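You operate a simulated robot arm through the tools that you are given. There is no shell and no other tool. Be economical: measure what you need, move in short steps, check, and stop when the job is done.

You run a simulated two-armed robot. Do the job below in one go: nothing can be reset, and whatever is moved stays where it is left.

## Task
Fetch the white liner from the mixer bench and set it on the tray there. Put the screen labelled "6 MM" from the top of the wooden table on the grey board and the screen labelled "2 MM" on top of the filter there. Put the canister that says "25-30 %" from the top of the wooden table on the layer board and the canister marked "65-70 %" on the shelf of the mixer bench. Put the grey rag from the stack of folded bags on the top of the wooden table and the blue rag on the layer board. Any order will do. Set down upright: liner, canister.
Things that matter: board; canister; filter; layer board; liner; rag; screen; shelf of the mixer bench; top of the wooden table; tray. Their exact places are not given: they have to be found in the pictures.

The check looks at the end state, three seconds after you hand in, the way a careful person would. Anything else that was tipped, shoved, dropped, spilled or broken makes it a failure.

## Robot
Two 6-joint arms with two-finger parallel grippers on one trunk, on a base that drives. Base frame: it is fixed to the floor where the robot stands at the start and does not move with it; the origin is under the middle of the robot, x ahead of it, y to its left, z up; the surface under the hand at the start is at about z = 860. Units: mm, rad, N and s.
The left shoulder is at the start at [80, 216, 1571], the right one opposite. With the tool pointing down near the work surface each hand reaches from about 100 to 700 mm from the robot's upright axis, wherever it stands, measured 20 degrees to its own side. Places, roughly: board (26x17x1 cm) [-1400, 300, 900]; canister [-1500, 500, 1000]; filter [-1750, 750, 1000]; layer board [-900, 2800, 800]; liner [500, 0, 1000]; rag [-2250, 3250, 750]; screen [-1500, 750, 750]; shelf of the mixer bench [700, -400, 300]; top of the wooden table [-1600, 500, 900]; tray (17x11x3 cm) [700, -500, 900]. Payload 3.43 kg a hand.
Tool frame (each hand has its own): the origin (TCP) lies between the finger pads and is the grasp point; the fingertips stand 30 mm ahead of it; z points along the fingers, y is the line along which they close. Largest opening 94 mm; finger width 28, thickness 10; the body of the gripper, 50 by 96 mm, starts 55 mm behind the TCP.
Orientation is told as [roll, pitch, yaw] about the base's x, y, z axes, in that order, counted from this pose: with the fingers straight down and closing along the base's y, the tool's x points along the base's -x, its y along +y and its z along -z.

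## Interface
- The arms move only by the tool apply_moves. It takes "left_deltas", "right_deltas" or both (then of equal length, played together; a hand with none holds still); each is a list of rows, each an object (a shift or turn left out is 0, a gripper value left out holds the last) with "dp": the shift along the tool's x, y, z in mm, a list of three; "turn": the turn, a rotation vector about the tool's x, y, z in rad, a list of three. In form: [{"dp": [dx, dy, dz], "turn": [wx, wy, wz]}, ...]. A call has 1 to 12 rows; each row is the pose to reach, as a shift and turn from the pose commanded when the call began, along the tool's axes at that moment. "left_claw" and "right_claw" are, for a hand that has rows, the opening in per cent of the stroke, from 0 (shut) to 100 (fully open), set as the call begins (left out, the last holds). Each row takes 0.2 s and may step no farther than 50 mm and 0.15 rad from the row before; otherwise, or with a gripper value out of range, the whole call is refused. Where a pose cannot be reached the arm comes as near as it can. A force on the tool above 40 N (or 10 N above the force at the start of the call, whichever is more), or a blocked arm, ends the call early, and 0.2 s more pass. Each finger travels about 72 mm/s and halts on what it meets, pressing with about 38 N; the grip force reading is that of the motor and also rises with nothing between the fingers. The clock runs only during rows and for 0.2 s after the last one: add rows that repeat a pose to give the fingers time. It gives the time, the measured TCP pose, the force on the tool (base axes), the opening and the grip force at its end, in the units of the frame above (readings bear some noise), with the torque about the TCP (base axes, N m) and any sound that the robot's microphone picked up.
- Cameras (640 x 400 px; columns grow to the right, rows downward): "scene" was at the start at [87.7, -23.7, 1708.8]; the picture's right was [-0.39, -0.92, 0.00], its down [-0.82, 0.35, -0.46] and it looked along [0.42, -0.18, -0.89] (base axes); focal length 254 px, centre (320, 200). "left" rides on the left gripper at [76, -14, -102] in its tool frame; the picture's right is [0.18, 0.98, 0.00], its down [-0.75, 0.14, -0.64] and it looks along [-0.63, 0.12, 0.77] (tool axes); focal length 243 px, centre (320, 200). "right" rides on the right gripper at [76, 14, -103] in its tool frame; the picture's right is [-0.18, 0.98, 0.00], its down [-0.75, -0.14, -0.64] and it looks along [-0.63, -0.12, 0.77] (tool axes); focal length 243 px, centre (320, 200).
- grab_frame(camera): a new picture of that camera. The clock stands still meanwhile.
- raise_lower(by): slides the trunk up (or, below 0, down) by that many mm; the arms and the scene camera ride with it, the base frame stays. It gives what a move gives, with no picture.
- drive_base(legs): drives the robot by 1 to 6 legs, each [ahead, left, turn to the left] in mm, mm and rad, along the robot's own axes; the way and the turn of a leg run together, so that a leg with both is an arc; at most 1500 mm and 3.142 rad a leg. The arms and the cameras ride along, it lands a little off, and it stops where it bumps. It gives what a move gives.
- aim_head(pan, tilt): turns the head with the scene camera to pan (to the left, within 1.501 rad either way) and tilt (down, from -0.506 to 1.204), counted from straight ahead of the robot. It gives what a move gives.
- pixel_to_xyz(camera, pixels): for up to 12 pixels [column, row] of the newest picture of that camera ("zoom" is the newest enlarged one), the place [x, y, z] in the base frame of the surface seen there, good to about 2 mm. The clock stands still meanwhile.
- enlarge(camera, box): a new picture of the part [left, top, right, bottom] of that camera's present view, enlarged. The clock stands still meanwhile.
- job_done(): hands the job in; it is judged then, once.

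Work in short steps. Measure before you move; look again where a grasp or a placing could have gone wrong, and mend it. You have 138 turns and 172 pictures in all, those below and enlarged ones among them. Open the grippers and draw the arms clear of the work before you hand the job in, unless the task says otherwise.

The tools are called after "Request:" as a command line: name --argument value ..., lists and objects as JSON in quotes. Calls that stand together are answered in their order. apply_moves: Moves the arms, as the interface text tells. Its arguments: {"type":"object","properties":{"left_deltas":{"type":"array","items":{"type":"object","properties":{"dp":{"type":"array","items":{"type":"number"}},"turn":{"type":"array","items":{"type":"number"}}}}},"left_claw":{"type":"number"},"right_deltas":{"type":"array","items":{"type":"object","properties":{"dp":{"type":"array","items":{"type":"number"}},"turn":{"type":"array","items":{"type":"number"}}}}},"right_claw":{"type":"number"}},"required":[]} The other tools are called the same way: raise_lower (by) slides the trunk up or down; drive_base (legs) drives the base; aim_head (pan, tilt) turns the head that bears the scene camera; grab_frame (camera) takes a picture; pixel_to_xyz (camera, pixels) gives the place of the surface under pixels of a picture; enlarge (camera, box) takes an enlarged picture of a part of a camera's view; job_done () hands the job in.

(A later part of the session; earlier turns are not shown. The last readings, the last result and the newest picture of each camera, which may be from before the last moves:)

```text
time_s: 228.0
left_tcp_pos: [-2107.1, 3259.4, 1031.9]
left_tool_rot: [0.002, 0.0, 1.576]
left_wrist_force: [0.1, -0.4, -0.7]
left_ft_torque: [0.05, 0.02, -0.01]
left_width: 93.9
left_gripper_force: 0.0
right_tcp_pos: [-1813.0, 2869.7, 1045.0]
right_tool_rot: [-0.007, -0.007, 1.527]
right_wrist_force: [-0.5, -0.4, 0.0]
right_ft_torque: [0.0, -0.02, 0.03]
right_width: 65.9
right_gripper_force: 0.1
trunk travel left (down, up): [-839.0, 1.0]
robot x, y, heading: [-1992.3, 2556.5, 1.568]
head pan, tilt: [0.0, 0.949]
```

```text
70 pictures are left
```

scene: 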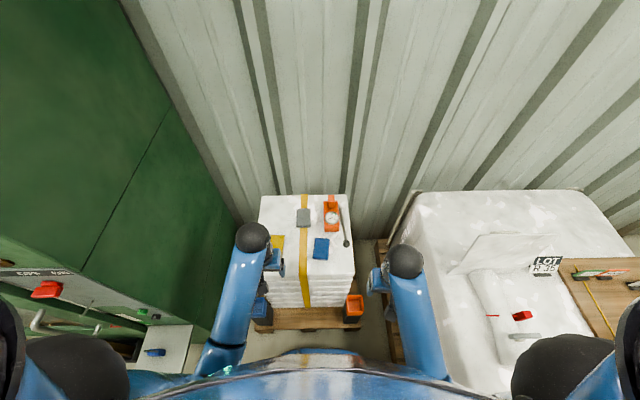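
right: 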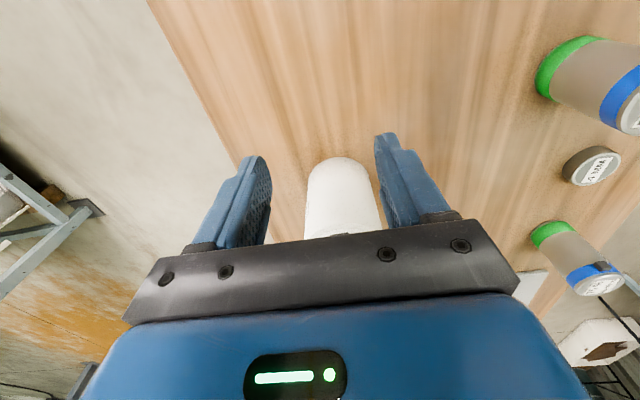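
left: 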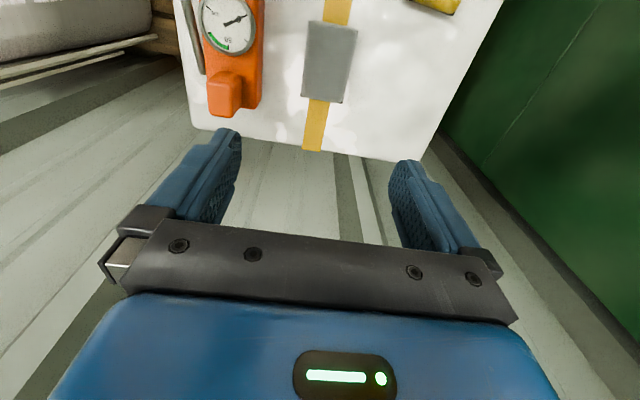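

I correct by (-11,-4) mm and lower the trunk 230 mm, then check.

Request:
apply_moves --left_deltas '[{"dp": [4, 11.4, 0]}, {"dp": [4, 11.4, 0]}]'

Request:
raise_lower --by -230

Request:
grab_frame --camera "left"

Request:
pixel_to_xyz --camera "left" --pixels '[[290, 140], [320, 140], [350, 140], [320, 110], [320, 170], [265, 140], [375, 140]]'

```text
time_s: 228.6
left_tcp_pos: [-2119.8, 3254.1, 1032.1]
left_tool_rot: [0.002, 0.002, 1.576]
left_wrist_force: [-0.4, -0.2, 1.1]
left_ft_torque: [-0.01, -0.04, 0.0]
left_width: 94.0
left_gripper_force: 0.0
right_tcp_pos: [-1813.7, 2870.9, 1046.0]
right_tool_rot: [-0.007, -0.006, 1.528]
right_wrist_force: [-0.3, 0.5, 0.8]
right_ft_torque: [0.0, -0.02, 0.02]
right_width: 65.7
right_gripper_force: 0.0
trunk travel left (down, up): [-839.0, 1.0]
robot x, y, heading: [-1996.9, 2559.8, 1.574]
head pan, tilt: [0.0, 0.949]
```

```text
time_s: 231.0
left_tcp_pos: [-2121.5, 3252.4, 802.7]
left_tool_rot: [0.002, 0.002, 1.576]
left_wrist_force: [-0.7, -0.3, -0.7]
left_ft_torque: [0.0, 0.01, -0.05]
left_width: 94.0
left_gripper_force: 0.0
right_tcp_pos: [-1813.8, 2869.0, 815.6]
right_tool_rot: [-0.005, -0.006, 1.528]
right_wrist_force: [0.3, 0.1, 0.3]
right_ft_torque: [0.03, 0.02, 0.0]
right_width: 65.7
right_gripper_force: 0.0
trunk travel left (down, up): [-609.0, 231.0]
robot x, y, heading: [-1993.4, 2558.7, 1.572]
head pan, tilt: [0.0, 0.949]
```

```text
69 pictures are left
```

left: 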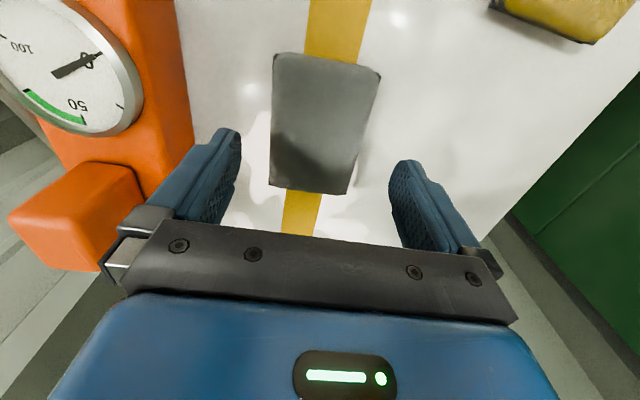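

```text
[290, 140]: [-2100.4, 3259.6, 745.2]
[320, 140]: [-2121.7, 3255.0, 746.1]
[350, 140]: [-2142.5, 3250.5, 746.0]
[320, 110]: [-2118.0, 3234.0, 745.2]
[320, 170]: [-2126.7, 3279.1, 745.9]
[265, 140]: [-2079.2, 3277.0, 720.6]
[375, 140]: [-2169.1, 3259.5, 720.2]
```

Centred within 3 mm. I lower 50 mm by the hand, close, and lift.

Request:
apply_moves --left_deltas '[{"dp": [0, -3, 25]}, {"dp": [0, -3, 45]}, {"dp": [0, -3, 50]}, {"dp": [0, -3, 50]}]'

Request:
apply_moves --left_claw 0 --left_deltas '[{}, {}, {}, {}, {}]'

Request:
raise_lower --by 150

Request:
grab_frame --camera "left"

```text
time_s: 232.0
left_tcp_pos: [-2120.1, 3240.4, 762.3]
left_tool_rot: [0.003, 0.002, 1.575]
left_wrist_force: [0.4, -0.2, 0.8]
left_ft_torque: [0.0, 0.02, -0.01]
left_width: 94.1
left_gripper_force: 0.1
left hand out of reach, approached as far as the arm can: row 2, 3, 4
right_tcp_pos: [-1814.5, 2870.1, 816.1]
right_tool_rot: [-0.008, -0.006, 1.527]
right_wrist_force: [-0.3, 0.2, -0.5]
right_ft_torque: [0.02, 0.02, -0.04]
right_width: 65.8
right_gripper_force: 0.1
trunk travel left (down, up): [-609.0, 231.0]
robot x, y, heading: [-1990.2, 2563.8, 1.569]
head pan, tilt: [0.0, 0.949]
```

```text
time_s: 233.2
left_tcp_pos: [-2121.4, 3241.3, 762.3]
left_tool_rot: [0.003, 0.001, 1.575]
left_wrist_force: [-0.3, 0.1, 1.6]
left_ft_torque: [0.03, -0.05, 0.03]
left_width: 67.1
left_gripper_force: 38.1
right_tcp_pos: [-1814.1, 2869.8, 815.1]
right_tool_rot: [-0.008, -0.005, 1.527]
right_wrist_force: [-0.4, -0.5, 0.0]
right_ft_torque: [0.02, 0.03, -0.01]
right_width: 65.9
right_gripper_force: 0.0
trunk travel left (down, up): [-609.0, 231.0]
robot x, y, heading: [-1991.2, 2561.3, 1.571]
head pan, tilt: [0.0, 0.949]
```

```text
time_s: 235.0
left_tcp_pos: [-2120.1, 3240.8, 910.9]
left_tool_rot: [0.002, 0.002, 1.575]
left_wrist_force: [-1.1, -0.5, -0.1]
left_ft_torque: [0.0, 0.01, 0.02]
left_width: 67.0
left_gripper_force: 38.1
right_tcp_pos: [-1814.0, 2869.9, 965.9]
right_tool_rot: [-0.008, -0.007, 1.528]
right_wrist_force: [0.0, 0.2, -0.5]
right_ft_torque: [0.0, 0.0, 0.03]
right_width: 65.8
right_gripper_force: 0.1
trunk travel left (down, up): [-759.0, 81.0]
robot x, y, heading: [-1993.0, 2562.4, 1.572]
head pan, tilt: [0.0, 0.949]
```

```text
68 pictures are left
```

left: 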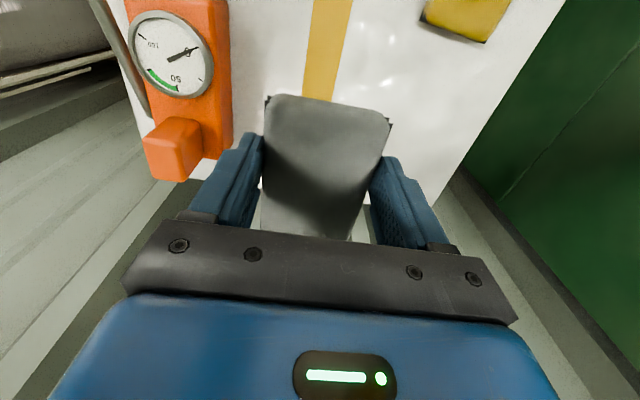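

Grey rag held (67 mm). I retract the left hand, then send the right hand to the blue rag.

Request:
apply_moves --left_deltas '[{"dp": [40, 5, 0]}, {"dp": [80, 10, 0]}, {"dp": [120, 15, 0]}, {"dp": [160, 20, 0]}, {"dp": [200, 25, 0]}, {"dp": [240, 30, 0]}, {"dp": [280, 35, 0]}, {"dp": [320, 40, 0]}, {"dp": [320, 40, 0]}]'

Request:
apply_moves --right_claw 100 --right_deltas '[{"dp": [-30, 32, 0]}, {"dp": [-60, 64, 0]}, {"dp": [-90, 96, 0]}, {"dp": [-120, 128, 0]}, {"dp": [-150, 160, 0]}, {"dp": [-180, 192, 0]}, {"dp": [-205, 220, 0]}, {"dp": [-217, 236, 0]}, {"dp": [-217, 236, 0]}]'

Request:
grab_frame --camera "right"

Request:
grab_frame --camera "scene"

```text
time_s: 236.7
left_tcp_pos: [-2122.4, 3131.3, 757.2]
left_tool_rot: [0.002, -0.01, 1.574]
left_wrist_force: [0.3, -12.5, 17.8]
left_ft_torque: [0.11, -0.04, -0.05]
left_width: 67.1
left_gripper_force: 37.4
left hand out of reach, approached as far as the arm can: row 1, 2, 3, 4, 5, 6, 7, 8
right_tcp_pos: [-1814.6, 2868.3, 966.6]
right_tool_rot: [-0.007, -0.009, 1.527]
right_wrist_force: [-0.4, -0.4, -0.1]
right_ft_torque: [0.02, -0.02, 0.01]
right_width: 65.8
right_gripper_force: 0.1
trunk travel left (down, up): [-759.0, 81.0]
robot x, y, heading: [-1989.3, 2563.0, 1.569]
head pan, tilt: [0.0, 0.949]
stopped in row 8 (left hand): the force on the tool passed its limit at 48 N (the readings are from after the stop); the commanded pose is now the measured one
```

```text
time_s: 238.7
left_tcp_pos: [-2124.5, 3134.3, 758.0]
left_tool_rot: [0.002, -0.015, 1.58]
left_wrist_force: [-0.4, -3.5, 8.3]
left_ft_torque: [-0.41, 0.07, 0.03]
left_width: 66.9
left_gripper_force: 38.1
right_tcp_pos: [-2037.1, 3095.2, 963.7]
right_tool_rot: [-0.016, -0.001, 1.525]
right_wrist_force: [32.0, -19.2, -1.2]
right_ft_torque: [0.19, 0.28, 0.41]
right_width: 75.5
right_gripper_force: 0.1
right hand out of reach, approached as far as the arm can: row 2
trunk travel left (down, up): [-759.0, 81.0]
robot x, y, heading: [-1991.7, 2560.5, 1.575]
head pan, tilt: [0.0, 0.949]
```

```text
67 pictures are left
```

right: 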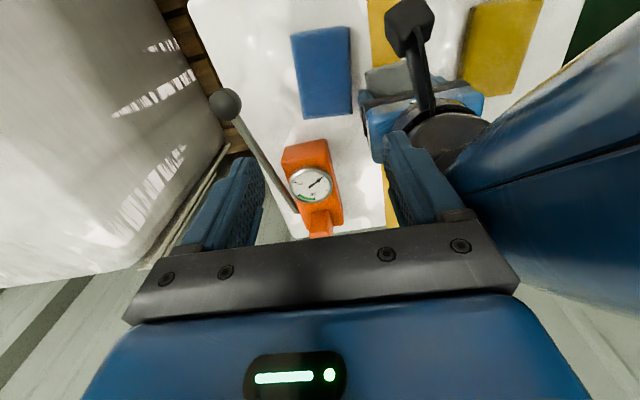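

```text
66 pictures are left
```

scene: 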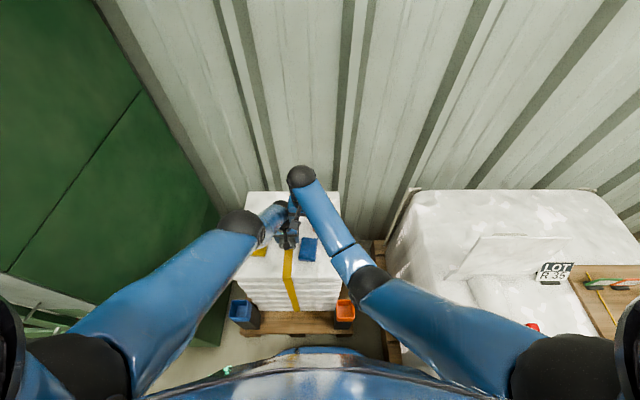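

The left arm failed to retract and sank to z≈757, and the right hand now presses against it. I withdraw the right hand first.

Request:
apply_moves --right_deltas '[{"dp": [0, -30, 0]}, {"dp": [10, -75, 0]}, {"dp": [40, -110, 0]}, {"dp": [75, -145, 0]}, {"dp": [110, -180, 0]}, {"dp": [150, -210, 0]}, {"dp": [190, -236, 0]}, {"dp": [217, -236, 0]}]'

Request:
grab_frame --camera "left"

Request:
grab_frame --camera "scene"

```text
time_s: 240.5
left_tcp_pos: [-2121.3, 3132.8, 757.3]
left_tool_rot: [0.001, -0.014, 1.576]
left_wrist_force: [-3.0, 6.9, 20.7]
left_ft_torque: [0.54, 0.03, 0.08]
left_width: 66.6
left_gripper_force: 38.3
right_tcp_pos: [-1815.5, 2869.0, 966.0]
right_tool_rot: [-0.007, -0.008, 1.527]
right_wrist_force: [-0.7, -0.1, 0.8]
right_ft_torque: [-0.01, 0.0, 0.01]
right_width: 94.1
right_gripper_force: 0.1
right hand out of reach, approached as far as the arm can: row 6
trunk travel left (down, up): [-759.0, 81.0]
robot x, y, heading: [-1991.6, 2562.7, 1.571]
head pan, tilt: [0.0, 0.949]
```

```text
65 pictures are left
```

left: 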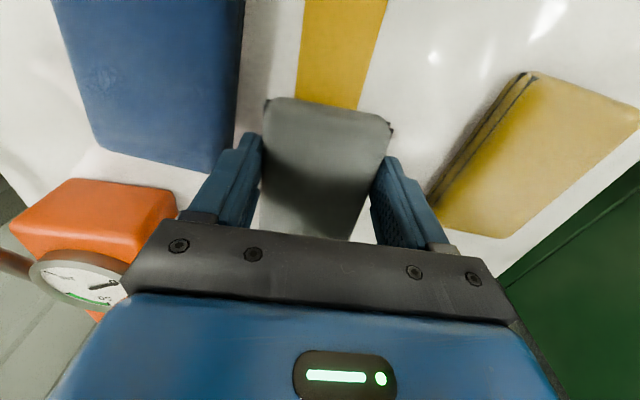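

```text
64 pictures are left
```

scene: 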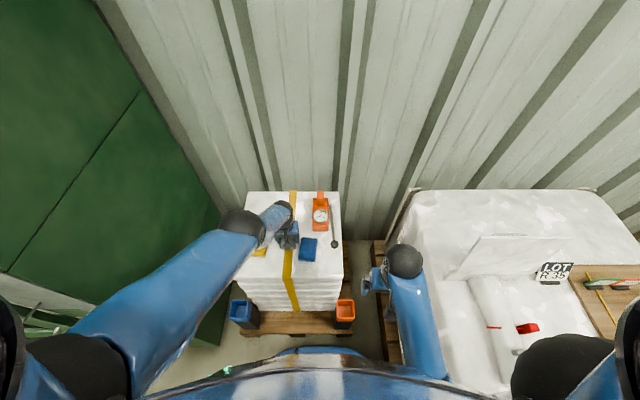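

Neither other rag seems disturbed. I lift the left hand straight up in small steps.

Request:
apply_moves --left_deltas '[{"dp": [0, 0, -20]}, {"dp": [0, 0, -45]}, {"dp": [0, 0, -80]}]'

Request:
grab_frame --camera "left"

```text
time_s: 241.3
left_tcp_pos: [-2116.3, 3171.4, 803.5]
left_tool_rot: [0.003, -0.007, 1.577]
left_wrist_force: [-0.1, -1.7, -0.8]
left_ft_torque: [0.0, -0.01, -0.02]
left_width: 67.0
left_gripper_force: 37.7
left hand out of reach, approached as far as the arm can: row 1, 2, 3
right_tcp_pos: [-1816.3, 2869.8, 966.4]
right_tool_rot: [-0.009, -0.006, 1.526]
right_wrist_force: [-0.2, -0.7, 1.0]
right_ft_torque: [0.0, -0.01, -0.01]
right_width: 93.9
right_gripper_force: 0.0
trunk travel left (down, up): [-759.0, 81.0]
robot x, y, heading: [-1990.6, 2562.0, 1.573]
head pan, tilt: [0.0, 0.949]
```

```text
63 pictures are left
```

left: 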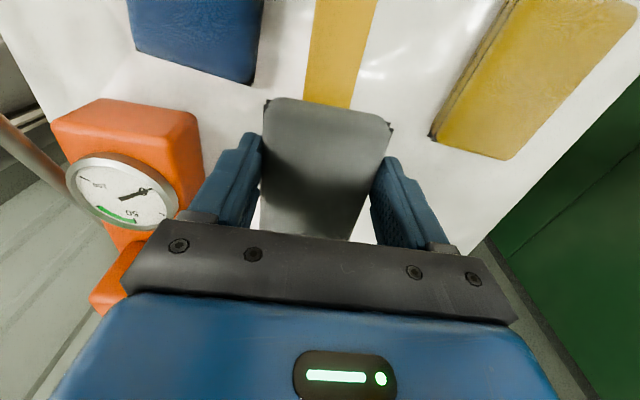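

The arm is locked straight at full stretch. I pull radially toward the shoulder (back and up together).

Request:
apply_moves --left_deltas '[{"dp": [20, 4, -20]}, {"dp": [34, 6, -34]}, {"dp": [60, 10, -60]}, {"dp": [90, 14, -90]}, {"dp": [90, 14, -90]}]'

```text
time_s: 242.5
left_tcp_pos: [-2114.6, 3176.8, 808.9]
left_tool_rot: [0.001, -0.01, 1.576]
left_wrist_force: [-0.4, 0.3, -1.1]
left_ft_torque: [-0.01, -0.01, -0.02]
left_width: 67.0
left_gripper_force: 37.9
left hand out of reach, approached as far as the arm can: row 1, 2, 3, 4, 5
right_tcp_pos: [-1815.1, 2870.9, 966.4]
right_tool_rot: [-0.006, -0.006, 1.526]
right_wrist_force: [0.1, 0.6, 0.2]
right_ft_torque: [-0.01, -0.01, 0.01]
right_width: 94.2
right_gripper_force: 0.0
trunk travel left (down, up): [-759.0, 81.0]
robot x, y, heading: [-1989.5, 2562.0, 1.574]
head pan, tilt: [0.0, 0.949]
```

It's stuck at the singularity. I raise the trunk and drive back into open space before freeing the arm.

Request:
raise_lower --by 80

Request:
drive_base --legs '[[-500, 0, 0]]'

Request:
apply_moves --left_deltas '[{"dp": [0, 20, -10]}, {"dp": [20, 40, -30]}, {"dp": [40, 60, -50]}, {"dp": [60, 80, -70]}, {"dp": [90, 80, -90]}, {"dp": [120, 80, -110]}, {"dp": [120, 80, -110]}]'

Request:
grab_frame --camera "scene"

```text
time_s: 243.7
left_tcp_pos: [-2115.7, 3176.3, 889.2]
left_tool_rot: [0.002, -0.01, 1.577]
left_wrist_force: [0.4, 0.6, -0.8]
left_ft_torque: [-0.03, 0.0, -0.03]
left_width: 66.8
left_gripper_force: 38.2
right_tcp_pos: [-1816.1, 2871.0, 1045.9]
right_tool_rot: [-0.008, -0.007, 1.529]
right_wrist_force: [0.0, -0.2, 0.4]
right_ft_torque: [0.01, 0.0, 0.0]
right_width: 93.9
right_gripper_force: 0.0
trunk travel left (down, up): [-839.0, 1.0]
robot x, y, heading: [-1992.8, 2562.4, 1.571]
head pan, tilt: [0.0, 0.949]
```

```text
time_s: 246.6
left_tcp_pos: [-2117.1, 2690.8, 888.1]
left_tool_rot: [0.003, -0.008, 1.578]
left_wrist_force: [0.7, 0.6, 0.3]
left_ft_torque: [-0.06, -0.01, 0.0]
left_width: 66.9
left_gripper_force: 38.2
right_tcp_pos: [-1814.6, 2385.3, 1045.1]
right_tool_rot: [-0.008, -0.006, 1.529]
right_wrist_force: [0.1, -0.4, 0.4]
right_ft_torque: [0.01, -0.02, 0.02]
right_width: 94.1
right_gripper_force: 0.0
trunk travel left (down, up): [-839.0, 1.0]
robot x, y, heading: [-1989.6, 2073.8, 1.578]
head pan, tilt: [0.0, 0.949]
```

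```text
time_s: 248.2
left_tcp_pos: [-2192.9, 2708.4, 904.6]
left_tool_rot: [0.003, -0.011, 1.576]
left_wrist_force: [-0.2, 0.0, -0.7]
left_ft_torque: [-0.01, -0.02, -0.07]
left_width: 67.2
left_gripper_force: 38.0
left hand out of reach, approached as far as the arm can: row 1, 2, 3, 4, 5, 6, 7
right_tcp_pos: [-1815.7, 2383.1, 1046.3]
right_tool_rot: [-0.007, -0.006, 1.53]
right_wrist_force: [-0.9, -0.3, 0.9]
right_ft_torque: [-0.03, 0.0, 0.0]
right_width: 94.0
right_gripper_force: 0.1
trunk travel left (down, up): [-839.0, 1.0]
robot x, y, heading: [-1990.0, 2071.9, 1.57]
head pan, tilt: [0.0, 0.949]
```

```text
62 pictures are left
```

scene: 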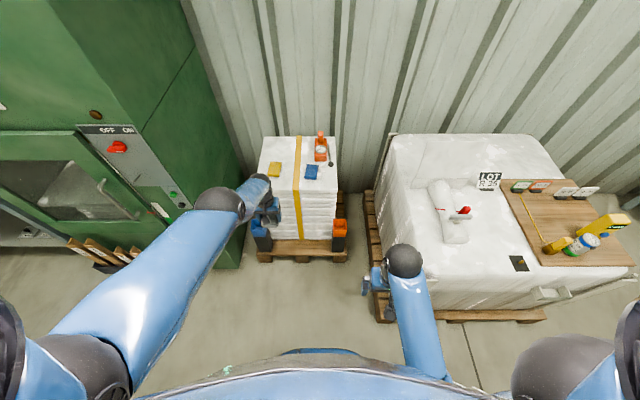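

I measure the left arm's shape to see how the elbow stands.

Request:
pixel_to_xyz --camera "scene" --pixels '[[218, 200], [258, 185], [262, 205], [150, 270], [85, 370], [230, 205], [403, 262], [420, 320], [435, 365]]'

Request:
grab_frame --camera "left"

```text
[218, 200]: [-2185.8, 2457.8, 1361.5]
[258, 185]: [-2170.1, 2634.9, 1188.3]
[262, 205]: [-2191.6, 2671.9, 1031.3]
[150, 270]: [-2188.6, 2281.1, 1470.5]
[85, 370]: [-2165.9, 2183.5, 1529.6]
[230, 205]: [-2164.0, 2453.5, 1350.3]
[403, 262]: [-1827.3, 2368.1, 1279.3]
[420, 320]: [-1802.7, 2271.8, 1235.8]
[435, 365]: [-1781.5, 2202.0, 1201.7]
```

```text
61 pictures are left
```

left: 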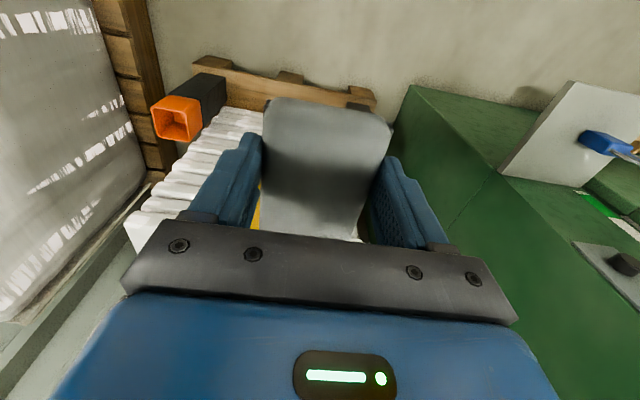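

The left arm is fully straight (shoulder–elbow–wrist in line). I swing it up tangentially, which should flex the elbow the right way, then pull in.

Request:
apply_moves --left_deltas '[{"dp": [-26, 0, -38]}, {"dp": [-50, 0, -76]}, {"dp": [-60, 0, -114]}, {"dp": [-60, 0, -150]}, {"dp": [-40, 0, -170]}, {"dp": [-10, 0, -180]}, {"dp": [30, 0, -180]}, {"dp": [70, 0, -180]}, {"dp": [110, 0, -180]}, {"dp": [110, 0, -180]}]'

```text
time_s: 250.4
left_tcp_pos: [-2192.7, 2782.0, 1036.4]
left_tool_rot: [0.002, -0.008, 1.578]
left_wrist_force: [0.0, 0.1, -0.6]
left_ft_torque: [-0.01, 0.01, 0.01]
left_width: 66.8
left_gripper_force: 38.2
left hand out of reach, approached as far as the arm can: row 3, 4, 5, 6, 7, 8, 9, 10
right_tcp_pos: [-1814.7, 2382.7, 1046.8]
right_tool_rot: [-0.006, -0.007, 1.529]
right_wrist_force: [-0.7, 0.0, -0.4]
right_ft_torque: [0.02, 0.04, 0.0]
right_width: 94.0
right_gripper_force: 0.0
trunk travel left (down, up): [-839.0, 1.0]
robot x, y, heading: [-1989.6, 2074.5, 1.571]
head pan, tilt: [0.0, 0.949]
```

Progress (2782, z 1036). I try small inward steps.

Request:
apply_moves --left_deltas '[{"dp": [4, 0, 0]}, {"dp": [10, 0, 0]}, {"dp": [18, 0, 0]}, {"dp": [28, 0, 0]}, {"dp": [40, 0, 0]}, {"dp": [60, 0, 0]}]'

```text
time_s: 251.8
left_tcp_pos: [-2190.4, 2771.5, 1014.2]
left_tool_rot: [0.001, -0.01, 1.578]
left_wrist_force: [-0.7, -0.7, 0.0]
left_ft_torque: [0.01, 0.05, -0.02]
left_width: 67.0
left_gripper_force: 37.9
left hand out of reach, approached as far as the arm can: row 2, 3, 4, 5, 6
right_tcp_pos: [-1814.6, 2383.0, 1046.2]
right_tool_rot: [-0.01, -0.008, 1.53]
right_wrist_force: [0.8, 0.2, 0.6]
right_ft_torque: [0.0, 0.01, 0.0]
right_width: 93.9
right_gripper_force: 0.1
trunk travel left (down, up): [-839.0, 1.0]
robot x, y, heading: [-1992.6, 2071.8, 1.575]
head pan, tilt: [0.0, 0.949]
```

Row 1 worked; I combine upward tangential motion with slight inward pull.

Request:
apply_moves --left_deltas '[{"dp": [-18, 0, -35]}, {"dp": [-34, 0, -70]}, {"dp": [-46, 0, -105]}, {"dp": [-54, 0, -140]}]'

Request:
apply_moves --left_deltas '[{"dp": [2, 0, -3]}, {"dp": [5, 0, -7]}, {"dp": [9, 0, -12]}, {"dp": [14, 0, -18]}, {"dp": [20, 0, -24]}, {"dp": [28, 0, -30]}]'

Request:
grab_frame --camera "scene"

```text
time_s: 252.8
left_tcp_pos: [-2190.8, 2821.8, 1155.3]
left_tool_rot: [0.002, -0.007, 1.576]
left_wrist_force: [-0.3, 1.3, -0.5]
left_ft_torque: [0.03, 0.0, -0.01]
left_width: 66.9
left_gripper_force: 37.9
left hand out of reach, approached as far as the arm can: row 3, 4
right_tcp_pos: [-1815.5, 2382.6, 1046.8]
right_tool_rot: [-0.008, -0.008, 1.529]
right_wrist_force: [0.0, -0.3, 0.1]
right_ft_torque: [0.02, 0.01, 0.01]
right_width: 93.7
right_gripper_force: 0.0
trunk travel left (down, up): [-839.0, 1.0]
robot x, y, heading: [-1988.0, 2074.9, 1.572]
head pan, tilt: [0.0, 0.949]
```

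```text
time_s: 254.2
left_tcp_pos: [-2189.3, 2792.4, 1185.7]
left_tool_rot: [0.002, -0.01, 1.577]
left_wrist_force: [0.5, -0.2, -0.8]
left_ft_torque: [-0.01, -0.04, -0.01]
left_width: 66.9
left_gripper_force: 38.2
right_tcp_pos: [-1817.1, 2383.5, 1046.8]
right_tool_rot: [-0.008, -0.007, 1.531]
right_wrist_force: [0.2, -0.7, -0.5]
right_ft_torque: [0.03, 0.0, -0.01]
right_width: 93.9
right_gripper_force: 0.1
trunk travel left (down, up): [-839.0, 1.0]
robot x, y, heading: [-1990.8, 2068.6, 1.569]
head pan, tilt: [0.0, 0.949]
```

```text
60 pictures are left
```

scene: 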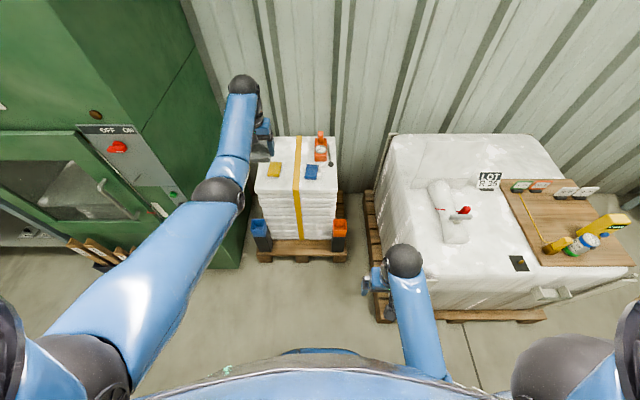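

It is free again. I bring the left hand back toward the normal pose (back 360, down 145).

Request:
apply_moves --left_deltas '[{"dp": [35, -5, 10]}, {"dp": [70, -10, 22]}, {"dp": [110, -15, 36]}, {"dp": [150, -20, 52]}, {"dp": [190, -25, 68]}, {"dp": [230, -30, 84]}, {"dp": [270, -35, 100]}, {"dp": [310, -40, 118]}, {"dp": [345, -40, 136]}, {"dp": [360, -40, 150]}, {"dp": [360, -40, 150]}]'

Request:
grab_frame --camera "left"

Request:
grab_frame --camera "scene"

```text
time_s: 256.6
left_tcp_pos: [-2147.6, 2435.7, 1029.7]
left_tool_rot: [0.001, -0.011, 1.579]
left_wrist_force: [-0.1, 0.1, -1.2]
left_ft_torque: [-0.03, -0.01, 0.01]
left_width: 67.1
left_gripper_force: 38.0
left hand out of reach, approached as far as the arm can: row 3, 4, 5, 6, 7, 8
right_tcp_pos: [-1816.2, 2384.3, 1045.8]
right_tool_rot: [-0.006, -0.006, 1.529]
right_wrist_force: [0.3, -0.5, -0.3]
right_ft_torque: [-0.01, -0.02, -0.03]
right_width: 93.9
right_gripper_force: 0.2
trunk travel left (down, up): [-839.0, 1.0]
robot x, y, heading: [-1987.7, 2070.2, 1.571]
head pan, tilt: [0.0, 0.949]
```

```text
59 pictures are left
```

left: 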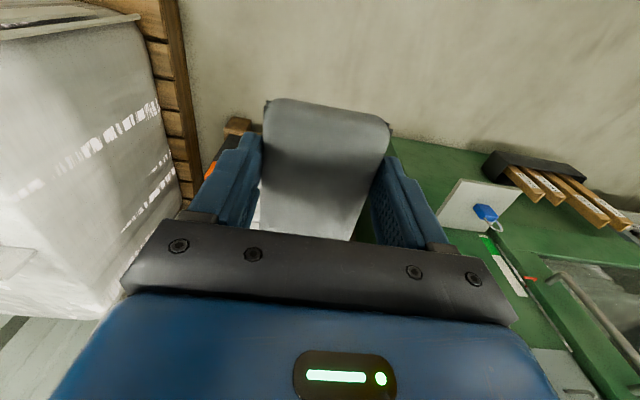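

```text
58 pictures are left
```

scene: 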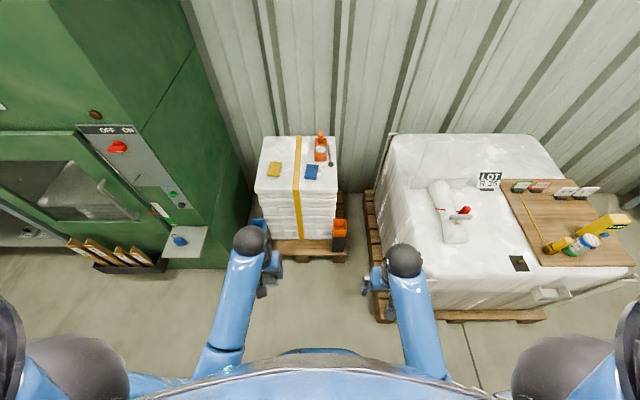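

Both arms are in the normal pose, grey rag held. I drive 485 mm ahead again and measure the blue and yellow rags.

Request:
drive_base --legs '[[485, 0, 0]]'

Request:
enlarge --camera "scene" --box '[235, 185, 347, 275]'

Request:
pixel_to_xyz --camera "zoom" --pixels '[[375, 315], [434, 318], [408, 275], [400, 358], [405, 317], [180, 290], [230, 290]]'

```text
time_s: 259.4
left_tcp_pos: [-2152.0, 2909.7, 1031.8]
left_tool_rot: [0.001, -0.012, 1.584]
left_wrist_force: [-0.2, -1.6, -0.8]
left_ft_torque: [-0.01, 0.0, -0.02]
left_width: 66.7
left_gripper_force: 38.1
right_tcp_pos: [-1819.1, 2859.2, 1046.8]
right_tool_rot: [-0.008, -0.008, 1.535]
right_wrist_force: [-0.3, -0.2, 0.2]
right_ft_torque: [-0.01, 0.01, 0.0]
right_width: 93.8
right_gripper_force: 0.2
trunk travel left (down, up): [-839.0, 1.0]
robot x, y, heading: [-1991.6, 2550.5, 1.577]
head pan, tilt: [0.0, 0.949]
```

```text
4.44 times, centred on (291, 230) of scene
```

zoom: 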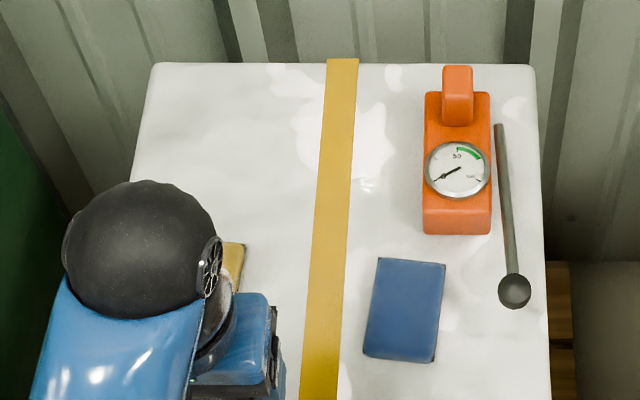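

```text
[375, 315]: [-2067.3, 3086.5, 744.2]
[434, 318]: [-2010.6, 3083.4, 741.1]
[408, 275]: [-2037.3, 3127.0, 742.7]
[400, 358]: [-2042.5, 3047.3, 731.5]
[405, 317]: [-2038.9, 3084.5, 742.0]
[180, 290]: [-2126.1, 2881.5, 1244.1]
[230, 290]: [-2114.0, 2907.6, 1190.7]
```

Blue rag unchanged at (-2038.5,3096). I move the right hand over it, then lower the trunk 230.

Request:
apply_moves --right_deltas '[{"dp": [-33, 33, 0]}, {"dp": [-66, 65, 0]}, {"dp": [-98, 98, 0]}, {"dp": [-131, 130, 0]}, {"dp": [-164, 163, 0]}, {"dp": [-196, 195, 0]}, {"dp": [-228.7, 227.7, 0]}, {"dp": [-228.7, 227.7, 0]}]'

Request:
raise_lower --by -230

Request:
grab_frame --camera "right"

Request:
pixel_to_xyz --camera "right" --pixels '[[290, 130], [320, 130], [350, 130], [320, 100], [320, 160], [265, 130], [375, 130]]'

```text
time_s: 261.2
left_tcp_pos: [-2151.0, 2911.0, 1030.3]
left_tool_rot: [0.001, -0.01, 1.584]
left_wrist_force: [-0.5, -0.2, -0.8]
left_ft_torque: [0.01, 0.03, -0.01]
left_width: 66.8
left_gripper_force: 37.7
right_tcp_pos: [-2036.8, 3098.8, 1045.5]
right_tool_rot: [-0.005, -0.006, 1.535]
right_wrist_force: [-0.3, 0.4, 0.3]
right_ft_torque: [-0.05, -0.01, -0.01]
right_width: 93.9
right_gripper_force: 0.0
right hand out of reach, approached as far as the arm can: row 1, 2
trunk travel left (down, up): [-839.0, 1.0]
robot x, y, heading: [-1992.1, 2548.5, 1.578]
head pan, tilt: [0.0, 0.949]
```

```text
time_s: 263.7
left_tcp_pos: [-2151.7, 2910.6, 799.2]
left_tool_rot: [0.003, -0.01, 1.583]
left_wrist_force: [-1.2, -0.1, -0.6]
left_ft_torque: [0.0, 0.01, 0.0]
left_width: 67.0
left_gripper_force: 37.3
right_tcp_pos: [-2037.3, 3100.0, 816.3]
right_tool_rot: [-0.009, -0.006, 1.534]
right_wrist_force: [-0.3, -0.6, 0.2]
right_ft_torque: [-0.05, -0.04, -0.01]
right_width: 94.0
right_gripper_force: 0.1
trunk travel left (down, up): [-609.0, 231.0]
robot x, y, heading: [-1992.0, 2550.5, 1.578]
head pan, tilt: [0.0, 0.949]
```

```text
56 pictures are left
```

right: 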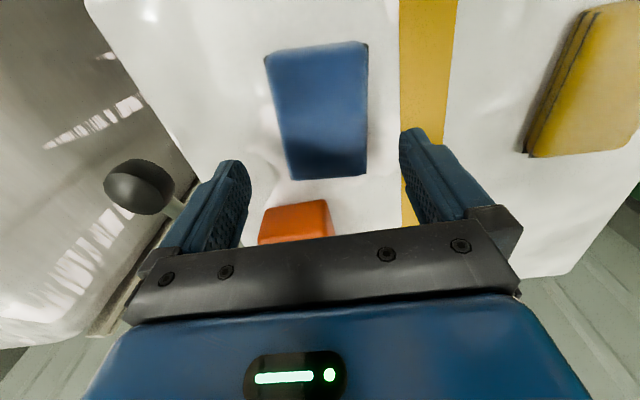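

```text
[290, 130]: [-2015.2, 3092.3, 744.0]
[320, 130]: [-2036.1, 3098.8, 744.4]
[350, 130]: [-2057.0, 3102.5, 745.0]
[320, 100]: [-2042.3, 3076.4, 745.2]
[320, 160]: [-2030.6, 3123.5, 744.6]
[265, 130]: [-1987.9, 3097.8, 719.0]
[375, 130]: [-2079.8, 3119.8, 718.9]
```

Centred. I lower 64 mm, close, and lift with the trunk.

Request:
apply_moves --right_deltas '[{"dp": [6, 1, 25]}, {"dp": [6, 1, 50]}, {"dp": [6, 1, 63]}, {"dp": [6, 1, 63]}]'

Request:
apply_moves --right_claw 0 --right_deltas '[{}, {}, {}, {}]'

Request:
raise_lower --by 230

Request:
grab_frame --camera "right"

```text
time_s: 264.7
left_tcp_pos: [-2151.0, 2910.7, 799.5]
left_tool_rot: [0.002, -0.011, 1.583]
left_wrist_force: [0.2, 0.0, -1.8]
left_ft_torque: [-0.01, -0.01, -0.03]
left_width: 66.8
left_gripper_force: 37.6
right_tcp_pos: [-2038.0, 3094.5, 752.1]
right_tool_rot: [-0.007, -0.007, 1.534]
right_wrist_force: [-0.3, -0.8, -0.4]
right_ft_torque: [-0.02, 0.01, 0.0]
right_width: 94.0
right_gripper_force: 0.1
trunk travel left (down, up): [-609.0, 231.0]
robot x, y, heading: [-1992.3, 2547.1, 1.58]
head pan, tilt: [0.0, 0.949]
```

```text
time_s: 265.7
left_tcp_pos: [-2151.8, 2910.4, 800.5]
left_tool_rot: [0.002, -0.011, 1.582]
left_wrist_force: [-0.1, -0.4, -0.4]
left_ft_torque: [-0.02, 0.0, -0.04]
left_width: 67.0
left_gripper_force: 37.7
right_tcp_pos: [-2039.3, 3092.8, 751.5]
right_tool_rot: [-0.008, -0.005, 1.535]
right_wrist_force: [-0.6, 0.0, -0.1]
right_ft_torque: [0.05, 0.0, -0.03]
right_width: 68.7
right_gripper_force: 37.8
trunk travel left (down, up): [-609.0, 231.0]
robot x, y, heading: [-1994.7, 2547.9, 1.581]
head pan, tilt: [0.0, 0.949]
```

```text
time_s: 268.1
left_tcp_pos: [-2152.4, 2912.4, 1030.8]
left_tool_rot: [0.002, -0.01, 1.584]
left_wrist_force: [0.3, 0.8, -0.5]
left_ft_torque: [-0.02, 0.01, 0.01]
left_width: 67.2
left_gripper_force: 38.4
right_tcp_pos: [-2038.3, 3093.7, 981.6]
right_tool_rot: [-0.008, -0.007, 1.534]
right_wrist_force: [-0.1, -0.3, -0.9]
right_ft_torque: [-0.04, 0.03, 0.03]
right_width: 67.9
right_gripper_force: 37.8
trunk travel left (down, up): [-839.0, 1.0]
robot x, y, heading: [-1991.1, 2550.0, 1.578]
head pan, tilt: [0.0, 0.949]
```

```text
55 pictures are left
```

right: 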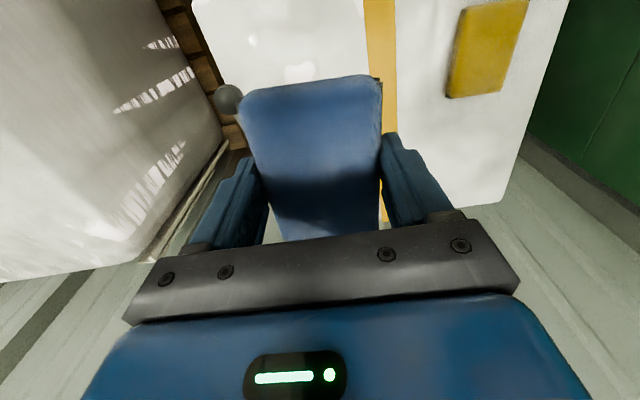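

Both rags are held. I back out 750 mm, move right 1040 mm, and go ahead to the layer board.

Request:
drive_base --legs '[[-750, 0, -0.008], [0, -1040, 0], [350, 0, 0]]'

Request:
grab_frame --camera "scene"

```text
time_s: 279.0
left_tcp_pos: [-1087.3, 2485.1, 1030.8]
left_tool_rot: [0.001, -0.012, 1.542]
left_wrist_force: [0.3, -0.2, 0.2]
left_ft_torque: [0.03, 0.01, -0.03]
left_width: 66.7
left_gripper_force: 38.5
right_tcp_pos: [-966.6, 2662.8, 983.9]
right_tool_rot: [-0.006, -0.007, 1.493]
right_wrist_force: [0.0, 0.0, -1.0]
right_ft_torque: [-0.05, 0.0, 0.01]
right_width: 66.7
right_gripper_force: 37.8
trunk travel left (down, up): [-839.0, 1.0]
robot x, y, heading: [-943.1, 2118.5, 1.54]
head pan, tilt: [0.0, 0.949]
```

```text
54 pictures are left
```

scene: 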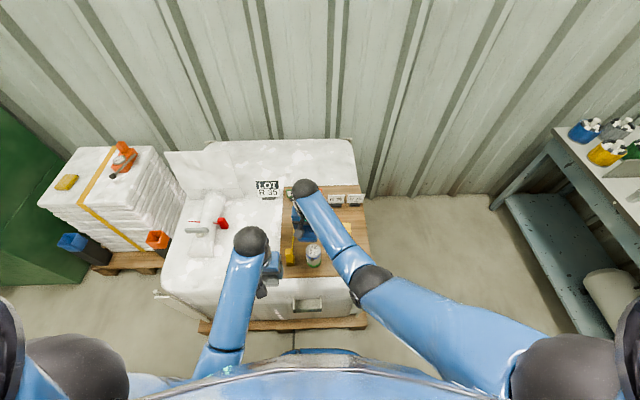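

The front-right area before the meter is ~100 mm deep. I move the right hand over (-788,2607) and square the rag, then look.

Request:
apply_moves --right_deltas '[{"dp": [8, -35, 0]}, {"dp": [16, -72, 0]}, {"dp": [25, -108, 0], "turn": [0, 0, -0.05]}, {"dp": [34, -145, 0], "turn": [0, 0, -0.1]}, {"dp": [42, -182, 0], "turn": [0, 0, -0.1]}, {"dp": [42, -182, 25], "turn": [0, 0, -0.1]}, {"dp": [42, -182, 25], "turn": [0, 0, -0.1]}]'

Request:
grab_frame --camera "right"

Request:
enlarge --camera "scene" --box '[265, 170, 393, 280]'

```text
time_s: 280.6
left_tcp_pos: [-1087.5, 2488.2, 1030.4]
left_tool_rot: [0.002, -0.012, 1.541]
left_wrist_force: [-0.6, -0.1, -0.4]
left_ft_torque: [-0.03, -0.01, 0.0]
left_width: 66.9
left_gripper_force: 38.5
right_tcp_pos: [-786.4, 2609.3, 959.6]
right_tool_rot: [-0.01, -0.005, 1.595]
right_wrist_force: [-0.5, -0.5, -0.7]
right_ft_torque: [0.01, 0.0, -0.03]
right_width: 67.1
right_gripper_force: 37.9
trunk travel left (down, up): [-839.0, 1.0]
robot x, y, heading: [-942.1, 2116.8, 1.535]
head pan, tilt: [0.0, 0.949]
```

```text
53 pictures are left
```

right: 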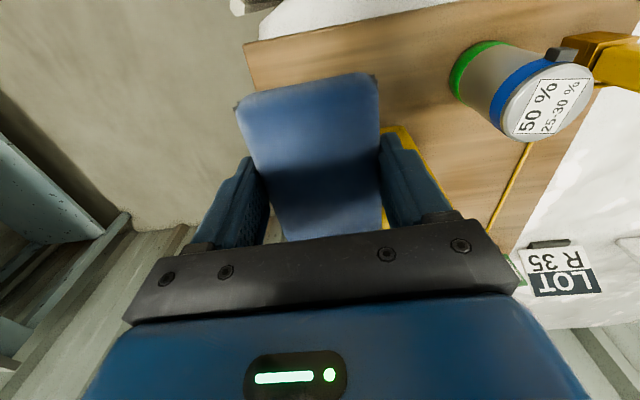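

```text
3.64 times, centred on (329, 225) of scene
```

zoom: 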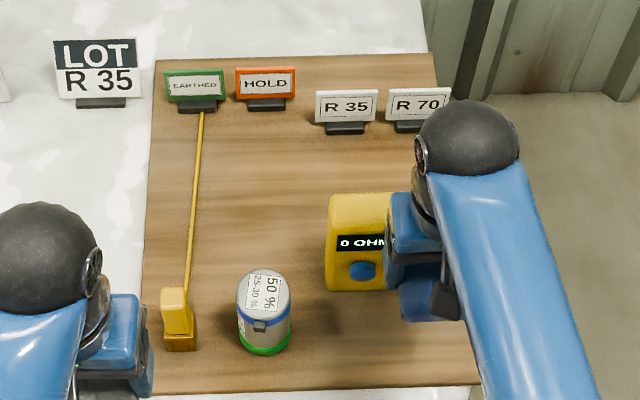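

I shift 17 mm further right so the rag clears the meter, then lower the trunk 100 mm and check.

Request:
apply_moves --right_deltas '[{"dp": [-2.6, -17, 0]}, {"dp": [-2.6, -17, 0]}]'

Request:
raise_lower --by -120

Request:
grab_frame --camera "right"

Request:
pixel_to_xyz --camera "right" --pixels '[[260, 95], [375, 80], [310, 80], [420, 170], [430, 190], [250, 60], [400, 135], [445, 130]]'

```text
time_s: 281.2
left_tcp_pos: [-1086.5, 2488.0, 1030.1]
left_tool_rot: [0.002, -0.011, 1.543]
left_wrist_force: [-0.1, -0.2, 0.0]
left_ft_torque: [-0.01, 0.05, 0.0]
left_width: 67.2
left_gripper_force: 38.1
right_tcp_pos: [-769.3, 2612.0, 957.1]
right_tool_rot: [-0.008, -0.005, 1.596]
right_wrist_force: [0.6, 0.3, -0.3]
right_ft_torque: [-0.01, -0.02, 0.03]
right_width: 66.9
right_gripper_force: 37.9
trunk travel left (down, up): [-839.0, 1.0]
robot x, y, heading: [-943.8, 2118.0, 1.542]
head pan, tilt: [0.0, 0.949]
```

```text
time_s: 282.7
left_tcp_pos: [-1087.2, 2488.0, 910.4]
left_tool_rot: [0.003, -0.012, 1.544]
left_wrist_force: [0.0, 0.0, -0.1]
left_ft_torque: [0.02, -0.03, -0.01]
left_width: 66.8
left_gripper_force: 37.9
right_tcp_pos: [-768.7, 2612.5, 838.3]
right_tool_rot: [-0.011, -0.004, 1.594]
right_wrist_force: [-0.1, -0.7, -0.6]
right_ft_torque: [-0.02, 0.01, 0.0]
right_width: 67.0
right_gripper_force: 37.9
trunk travel left (down, up): [-719.0, 121.0]
robot x, y, heading: [-943.0, 2123.6, 1.54]
head pan, tilt: [0.0, 0.949]
```

```text
51 pictures are left
```

right: 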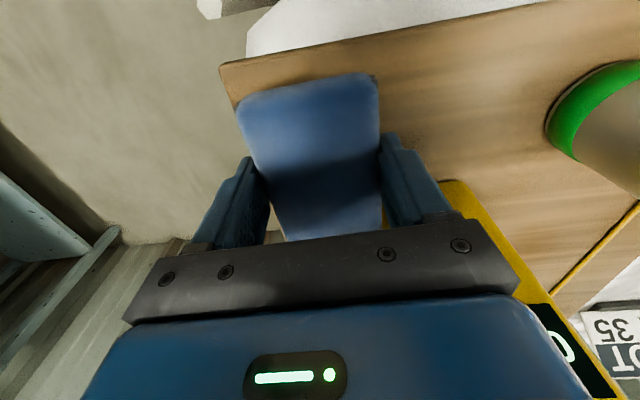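

```text
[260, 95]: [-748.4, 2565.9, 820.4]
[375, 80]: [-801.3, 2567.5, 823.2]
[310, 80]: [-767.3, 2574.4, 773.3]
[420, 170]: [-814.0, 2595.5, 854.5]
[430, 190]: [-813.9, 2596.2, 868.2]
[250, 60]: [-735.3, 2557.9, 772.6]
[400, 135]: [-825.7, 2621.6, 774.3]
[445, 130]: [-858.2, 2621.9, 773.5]
```

The rag sits just over the board's front-right area. I lower to contact.

Request:
apply_moves --right_deltas '[{"dp": [0, 0, 15]}, {"dp": [0, 0, 25]}, {"dp": [0, 0, 30]}, {"dp": [0, 0, 31]}]'

```text
time_s: 283.7
left_tcp_pos: [-1086.2, 2487.1, 909.9]
left_tool_rot: [0.001, -0.01, 1.543]
left_wrist_force: [-0.6, 0.1, -1.4]
left_ft_torque: [0.0, -0.02, -0.01]
left_width: 66.6
left_gripper_force: 38.5
right_tcp_pos: [-770.4, 2613.3, 807.0]
right_tool_rot: [-0.009, -0.007, 1.595]
right_wrist_force: [0.3, 0.0, 1.5]
right_ft_torque: [0.07, 0.08, 0.05]
right_width: 67.1
right_gripper_force: 38.0
trunk travel left (down, up): [-719.0, 121.0]
robot x, y, heading: [-942.5, 2119.0, 1.533]
head pan, tilt: [0.0, 0.949]
```

Just touching. I open to 90 % and lift straight up with hand and trunk.

Request:
apply_moves --right_claw 88 --right_deltas '[{"dp": [0, 0, 0.5]}, {"dp": [0, 0, 0.5]}, {"dp": [0, 0, 0.5]}, {"dp": [0, 0, -30]}, {"dp": [0, 0, -60]}, {"dp": [0, 0, -60]}]'

Request:
raise_lower --by 120

Request:
apply_moves --right_deltas '[{"dp": [40, 0, 0]}, {"dp": [80, 0, 0]}, {"dp": [120, 0, 0]}, {"dp": [150, -10, 0]}]'

Request:
enlarge --camera "scene" --box '[265, 170, 393, 280]'

Request:
grab_frame --camera "right"

```text
time_s: 285.1
left_tcp_pos: [-1085.6, 2489.1, 909.6]
left_tool_rot: [0.003, -0.01, 1.544]
left_wrist_force: [0.6, -1.0, -0.3]
left_ft_torque: [0.0, -0.01, 0.03]
left_width: 66.9
left_gripper_force: 37.8
right_tcp_pos: [-768.9, 2611.8, 867.6]
right_tool_rot: [-0.009, -0.006, 1.595]
right_wrist_force: [-0.1, -0.3, 0.1]
right_ft_torque: [0.04, 0.02, 0.0]
right_width: 82.5
right_gripper_force: 0.0
trunk travel left (down, up): [-719.0, 121.0]
robot x, y, heading: [-946.0, 2117.5, 1.537]
head pan, tilt: [0.0, 0.949]
```

```text
time_s: 286.6
left_tcp_pos: [-1086.8, 2488.8, 1029.9]
left_tool_rot: [0.003, -0.01, 1.543]
left_wrist_force: [0.4, 0.0, 0.0]
left_ft_torque: [-0.02, 0.01, 0.01]
left_width: 66.9
left_gripper_force: 37.5
right_tcp_pos: [-768.6, 2612.0, 986.4]
right_tool_rot: [-0.008, -0.005, 1.594]
right_wrist_force: [-0.4, -0.1, 0.2]
right_ft_torque: [-0.02, 0.01, 0.02]
right_width: 82.7
right_gripper_force: 0.1
trunk travel left (down, up): [-839.0, 1.0]
robot x, y, heading: [-942.0, 2118.4, 1.538]
head pan, tilt: [0.0, 0.949]
```

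```text
time_s: 287.6
left_tcp_pos: [-1084.8, 2488.0, 1030.9]
left_tool_rot: [0.0, -0.011, 1.543]
left_wrist_force: [-0.2, -0.5, -0.1]
left_ft_torque: [0.01, 0.01, 0.0]
left_width: 66.8
left_gripper_force: 38.1
right_tcp_pos: [-753.7, 2462.1, 985.5]
right_tool_rot: [-0.008, -0.007, 1.596]
right_wrist_force: [-1.0, -0.1, 0.4]
right_ft_torque: [-0.01, -0.01, 0.04]
right_width: 82.4
right_gripper_force: 0.1
trunk travel left (down, up): [-839.0, 1.0]
robot x, y, heading: [-942.4, 2117.7, 1.544]
head pan, tilt: [0.0, 0.949]
```

```text
3.64 times, centred on (329, 225) of scene
```

zoom: 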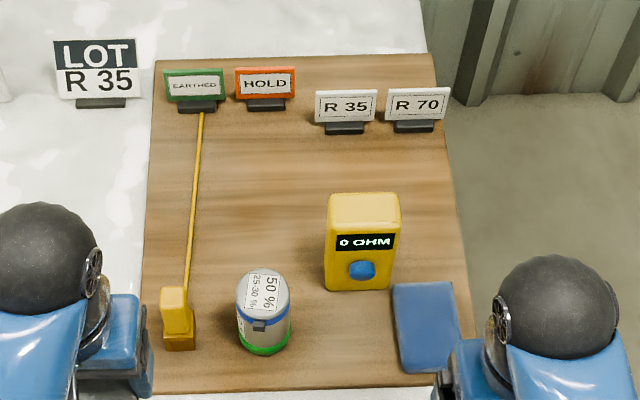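

```text
49 pictures are left
```

right: 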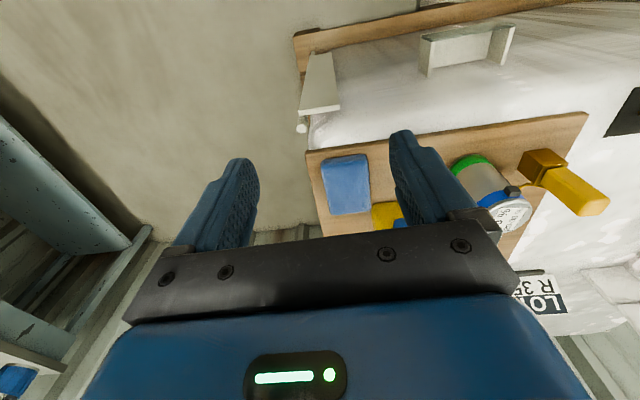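

The blue rag lies on the board. Now I take the grey rag to the wooden table's +x/+y corner area: back off, sidestep, turn left and look.

Request:
drive_base --legs '[[-1120, 0, 0.028], [0, -100, 0], [0, 0, 1.571], [80, 0, 0]]'

Request:
grab_frame --camera "scene"

```text
time_s: 298.4
left_tcp_pos: [-1309.1, 879.6, 1033.8]
left_tool_rot: [0.002, -0.019, 3.118]
left_wrist_force: [0.5, 0.9, -1.5]
left_ft_torque: [0.03, 0.08, 0.0]
left_width: 66.8
left_gripper_force: 38.0
right_tcp_pos: [-1286.2, 1211.9, 988.8]
right_tool_rot: [-0.008, -0.013, -3.114]
right_wrist_force: [1.2, 0.6, 0.1]
right_ft_torque: [0.02, 0.08, -0.01]
right_width: 82.8
right_gripper_force: 0.2
trunk travel left (down, up): [-839.0, 1.0]
robot x, y, heading: [-953.2, 1027.6, 3.115]
head pan, tilt: [0.0, 0.949]
```

```text
48 pictures are left
```

scene: 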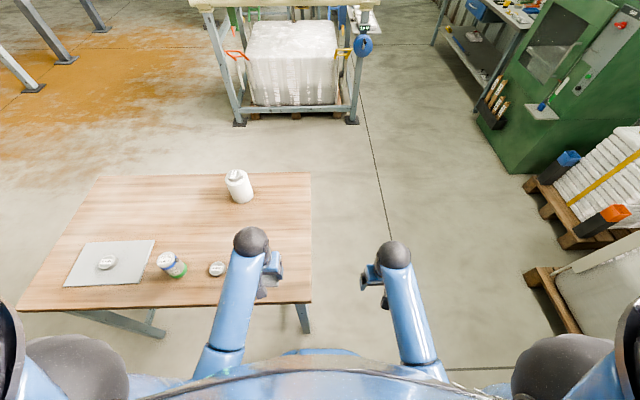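

The corner area is free. I move the left hand to (-1470,842) and lower to just above the table.

Request:
apply_moves --left_deltas '[{"dp": [-40, 10, 0]}, {"dp": [-80, 20, 0]}, {"dp": [-120, 30, 0]}, {"dp": [-159, 39, 0]}, {"dp": [-159, 39, 45]}, {"dp": [-159, 39, 90]}, {"dp": [-159, 39, 115]}, {"dp": [-159, 39, 115]}]'

Request:
grab_frame --camera "left"

Request:
enlarge --camera "scene" --box '[180, 150, 340, 290]'

```text
time_s: 300.2
left_tcp_pos: [-1479.0, 844.8, 917.1]
left_tool_rot: [0.002, -0.008, 3.119]
left_wrist_force: [-0.2, 0.3, -0.7]
left_ft_torque: [0.02, 0.03, 0.03]
left_width: 66.5
left_gripper_force: 38.2
right_tcp_pos: [-1294.3, 1212.4, 985.9]
right_tool_rot: [-0.008, -0.003, -3.115]
right_wrist_force: [0.5, 0.4, 0.5]
right_ft_torque: [0.0, -0.03, 0.02]
right_width: 82.7
right_gripper_force: 0.2
trunk travel left (down, up): [-839.0, 1.0]
robot x, y, heading: [-949.5, 1027.8, 3.111]
head pan, tilt: [0.0, 0.949]
```

```text
47 pictures are left
```

left: 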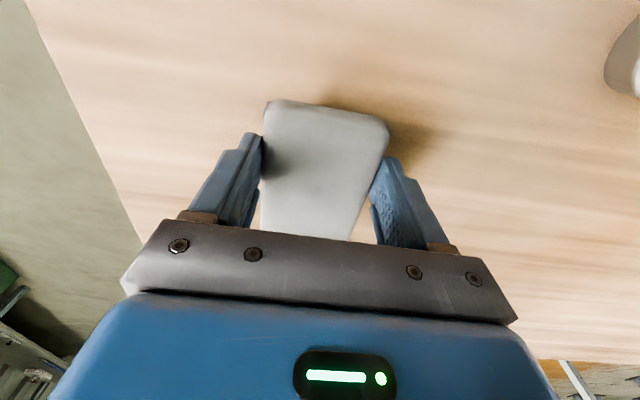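

```text
2.86 times, centred on (260, 220) of scene
```

zoom: 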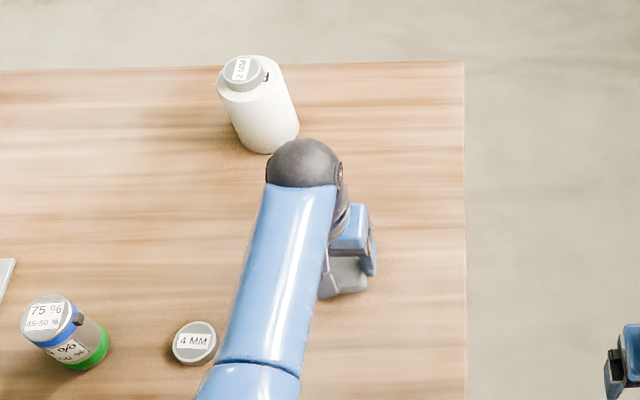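

I lower the last ~15 mm.

Request:
apply_moves --left_deltas '[{"dp": [0, 0, 8]}, {"dp": [0, 0, 13]}, {"dp": [0, 0, 16]}, {"dp": [0, 0, 16]}]'

```text
time_s: 301.2
left_tcp_pos: [-1479.3, 845.0, 901.4]
left_tool_rot: [0.002, -0.011, 3.119]
left_wrist_force: [0.1, 1.2, -0.6]
left_ft_torque: [0.01, -0.03, 0.03]
left_width: 66.9
left_gripper_force: 38.1
right_tcp_pos: [-1293.6, 1212.6, 985.7]
right_tool_rot: [-0.009, -0.004, -3.116]
right_wrist_force: [0.5, 0.4, 0.7]
right_ft_torque: [0.01, -0.01, 0.0]
right_width: 82.6
right_gripper_force: 0.0
trunk travel left (down, up): [-839.0, 1.0]
robot x, y, heading: [-953.5, 1025.4, 3.117]
head pan, tilt: [0.0, 0.949]
```

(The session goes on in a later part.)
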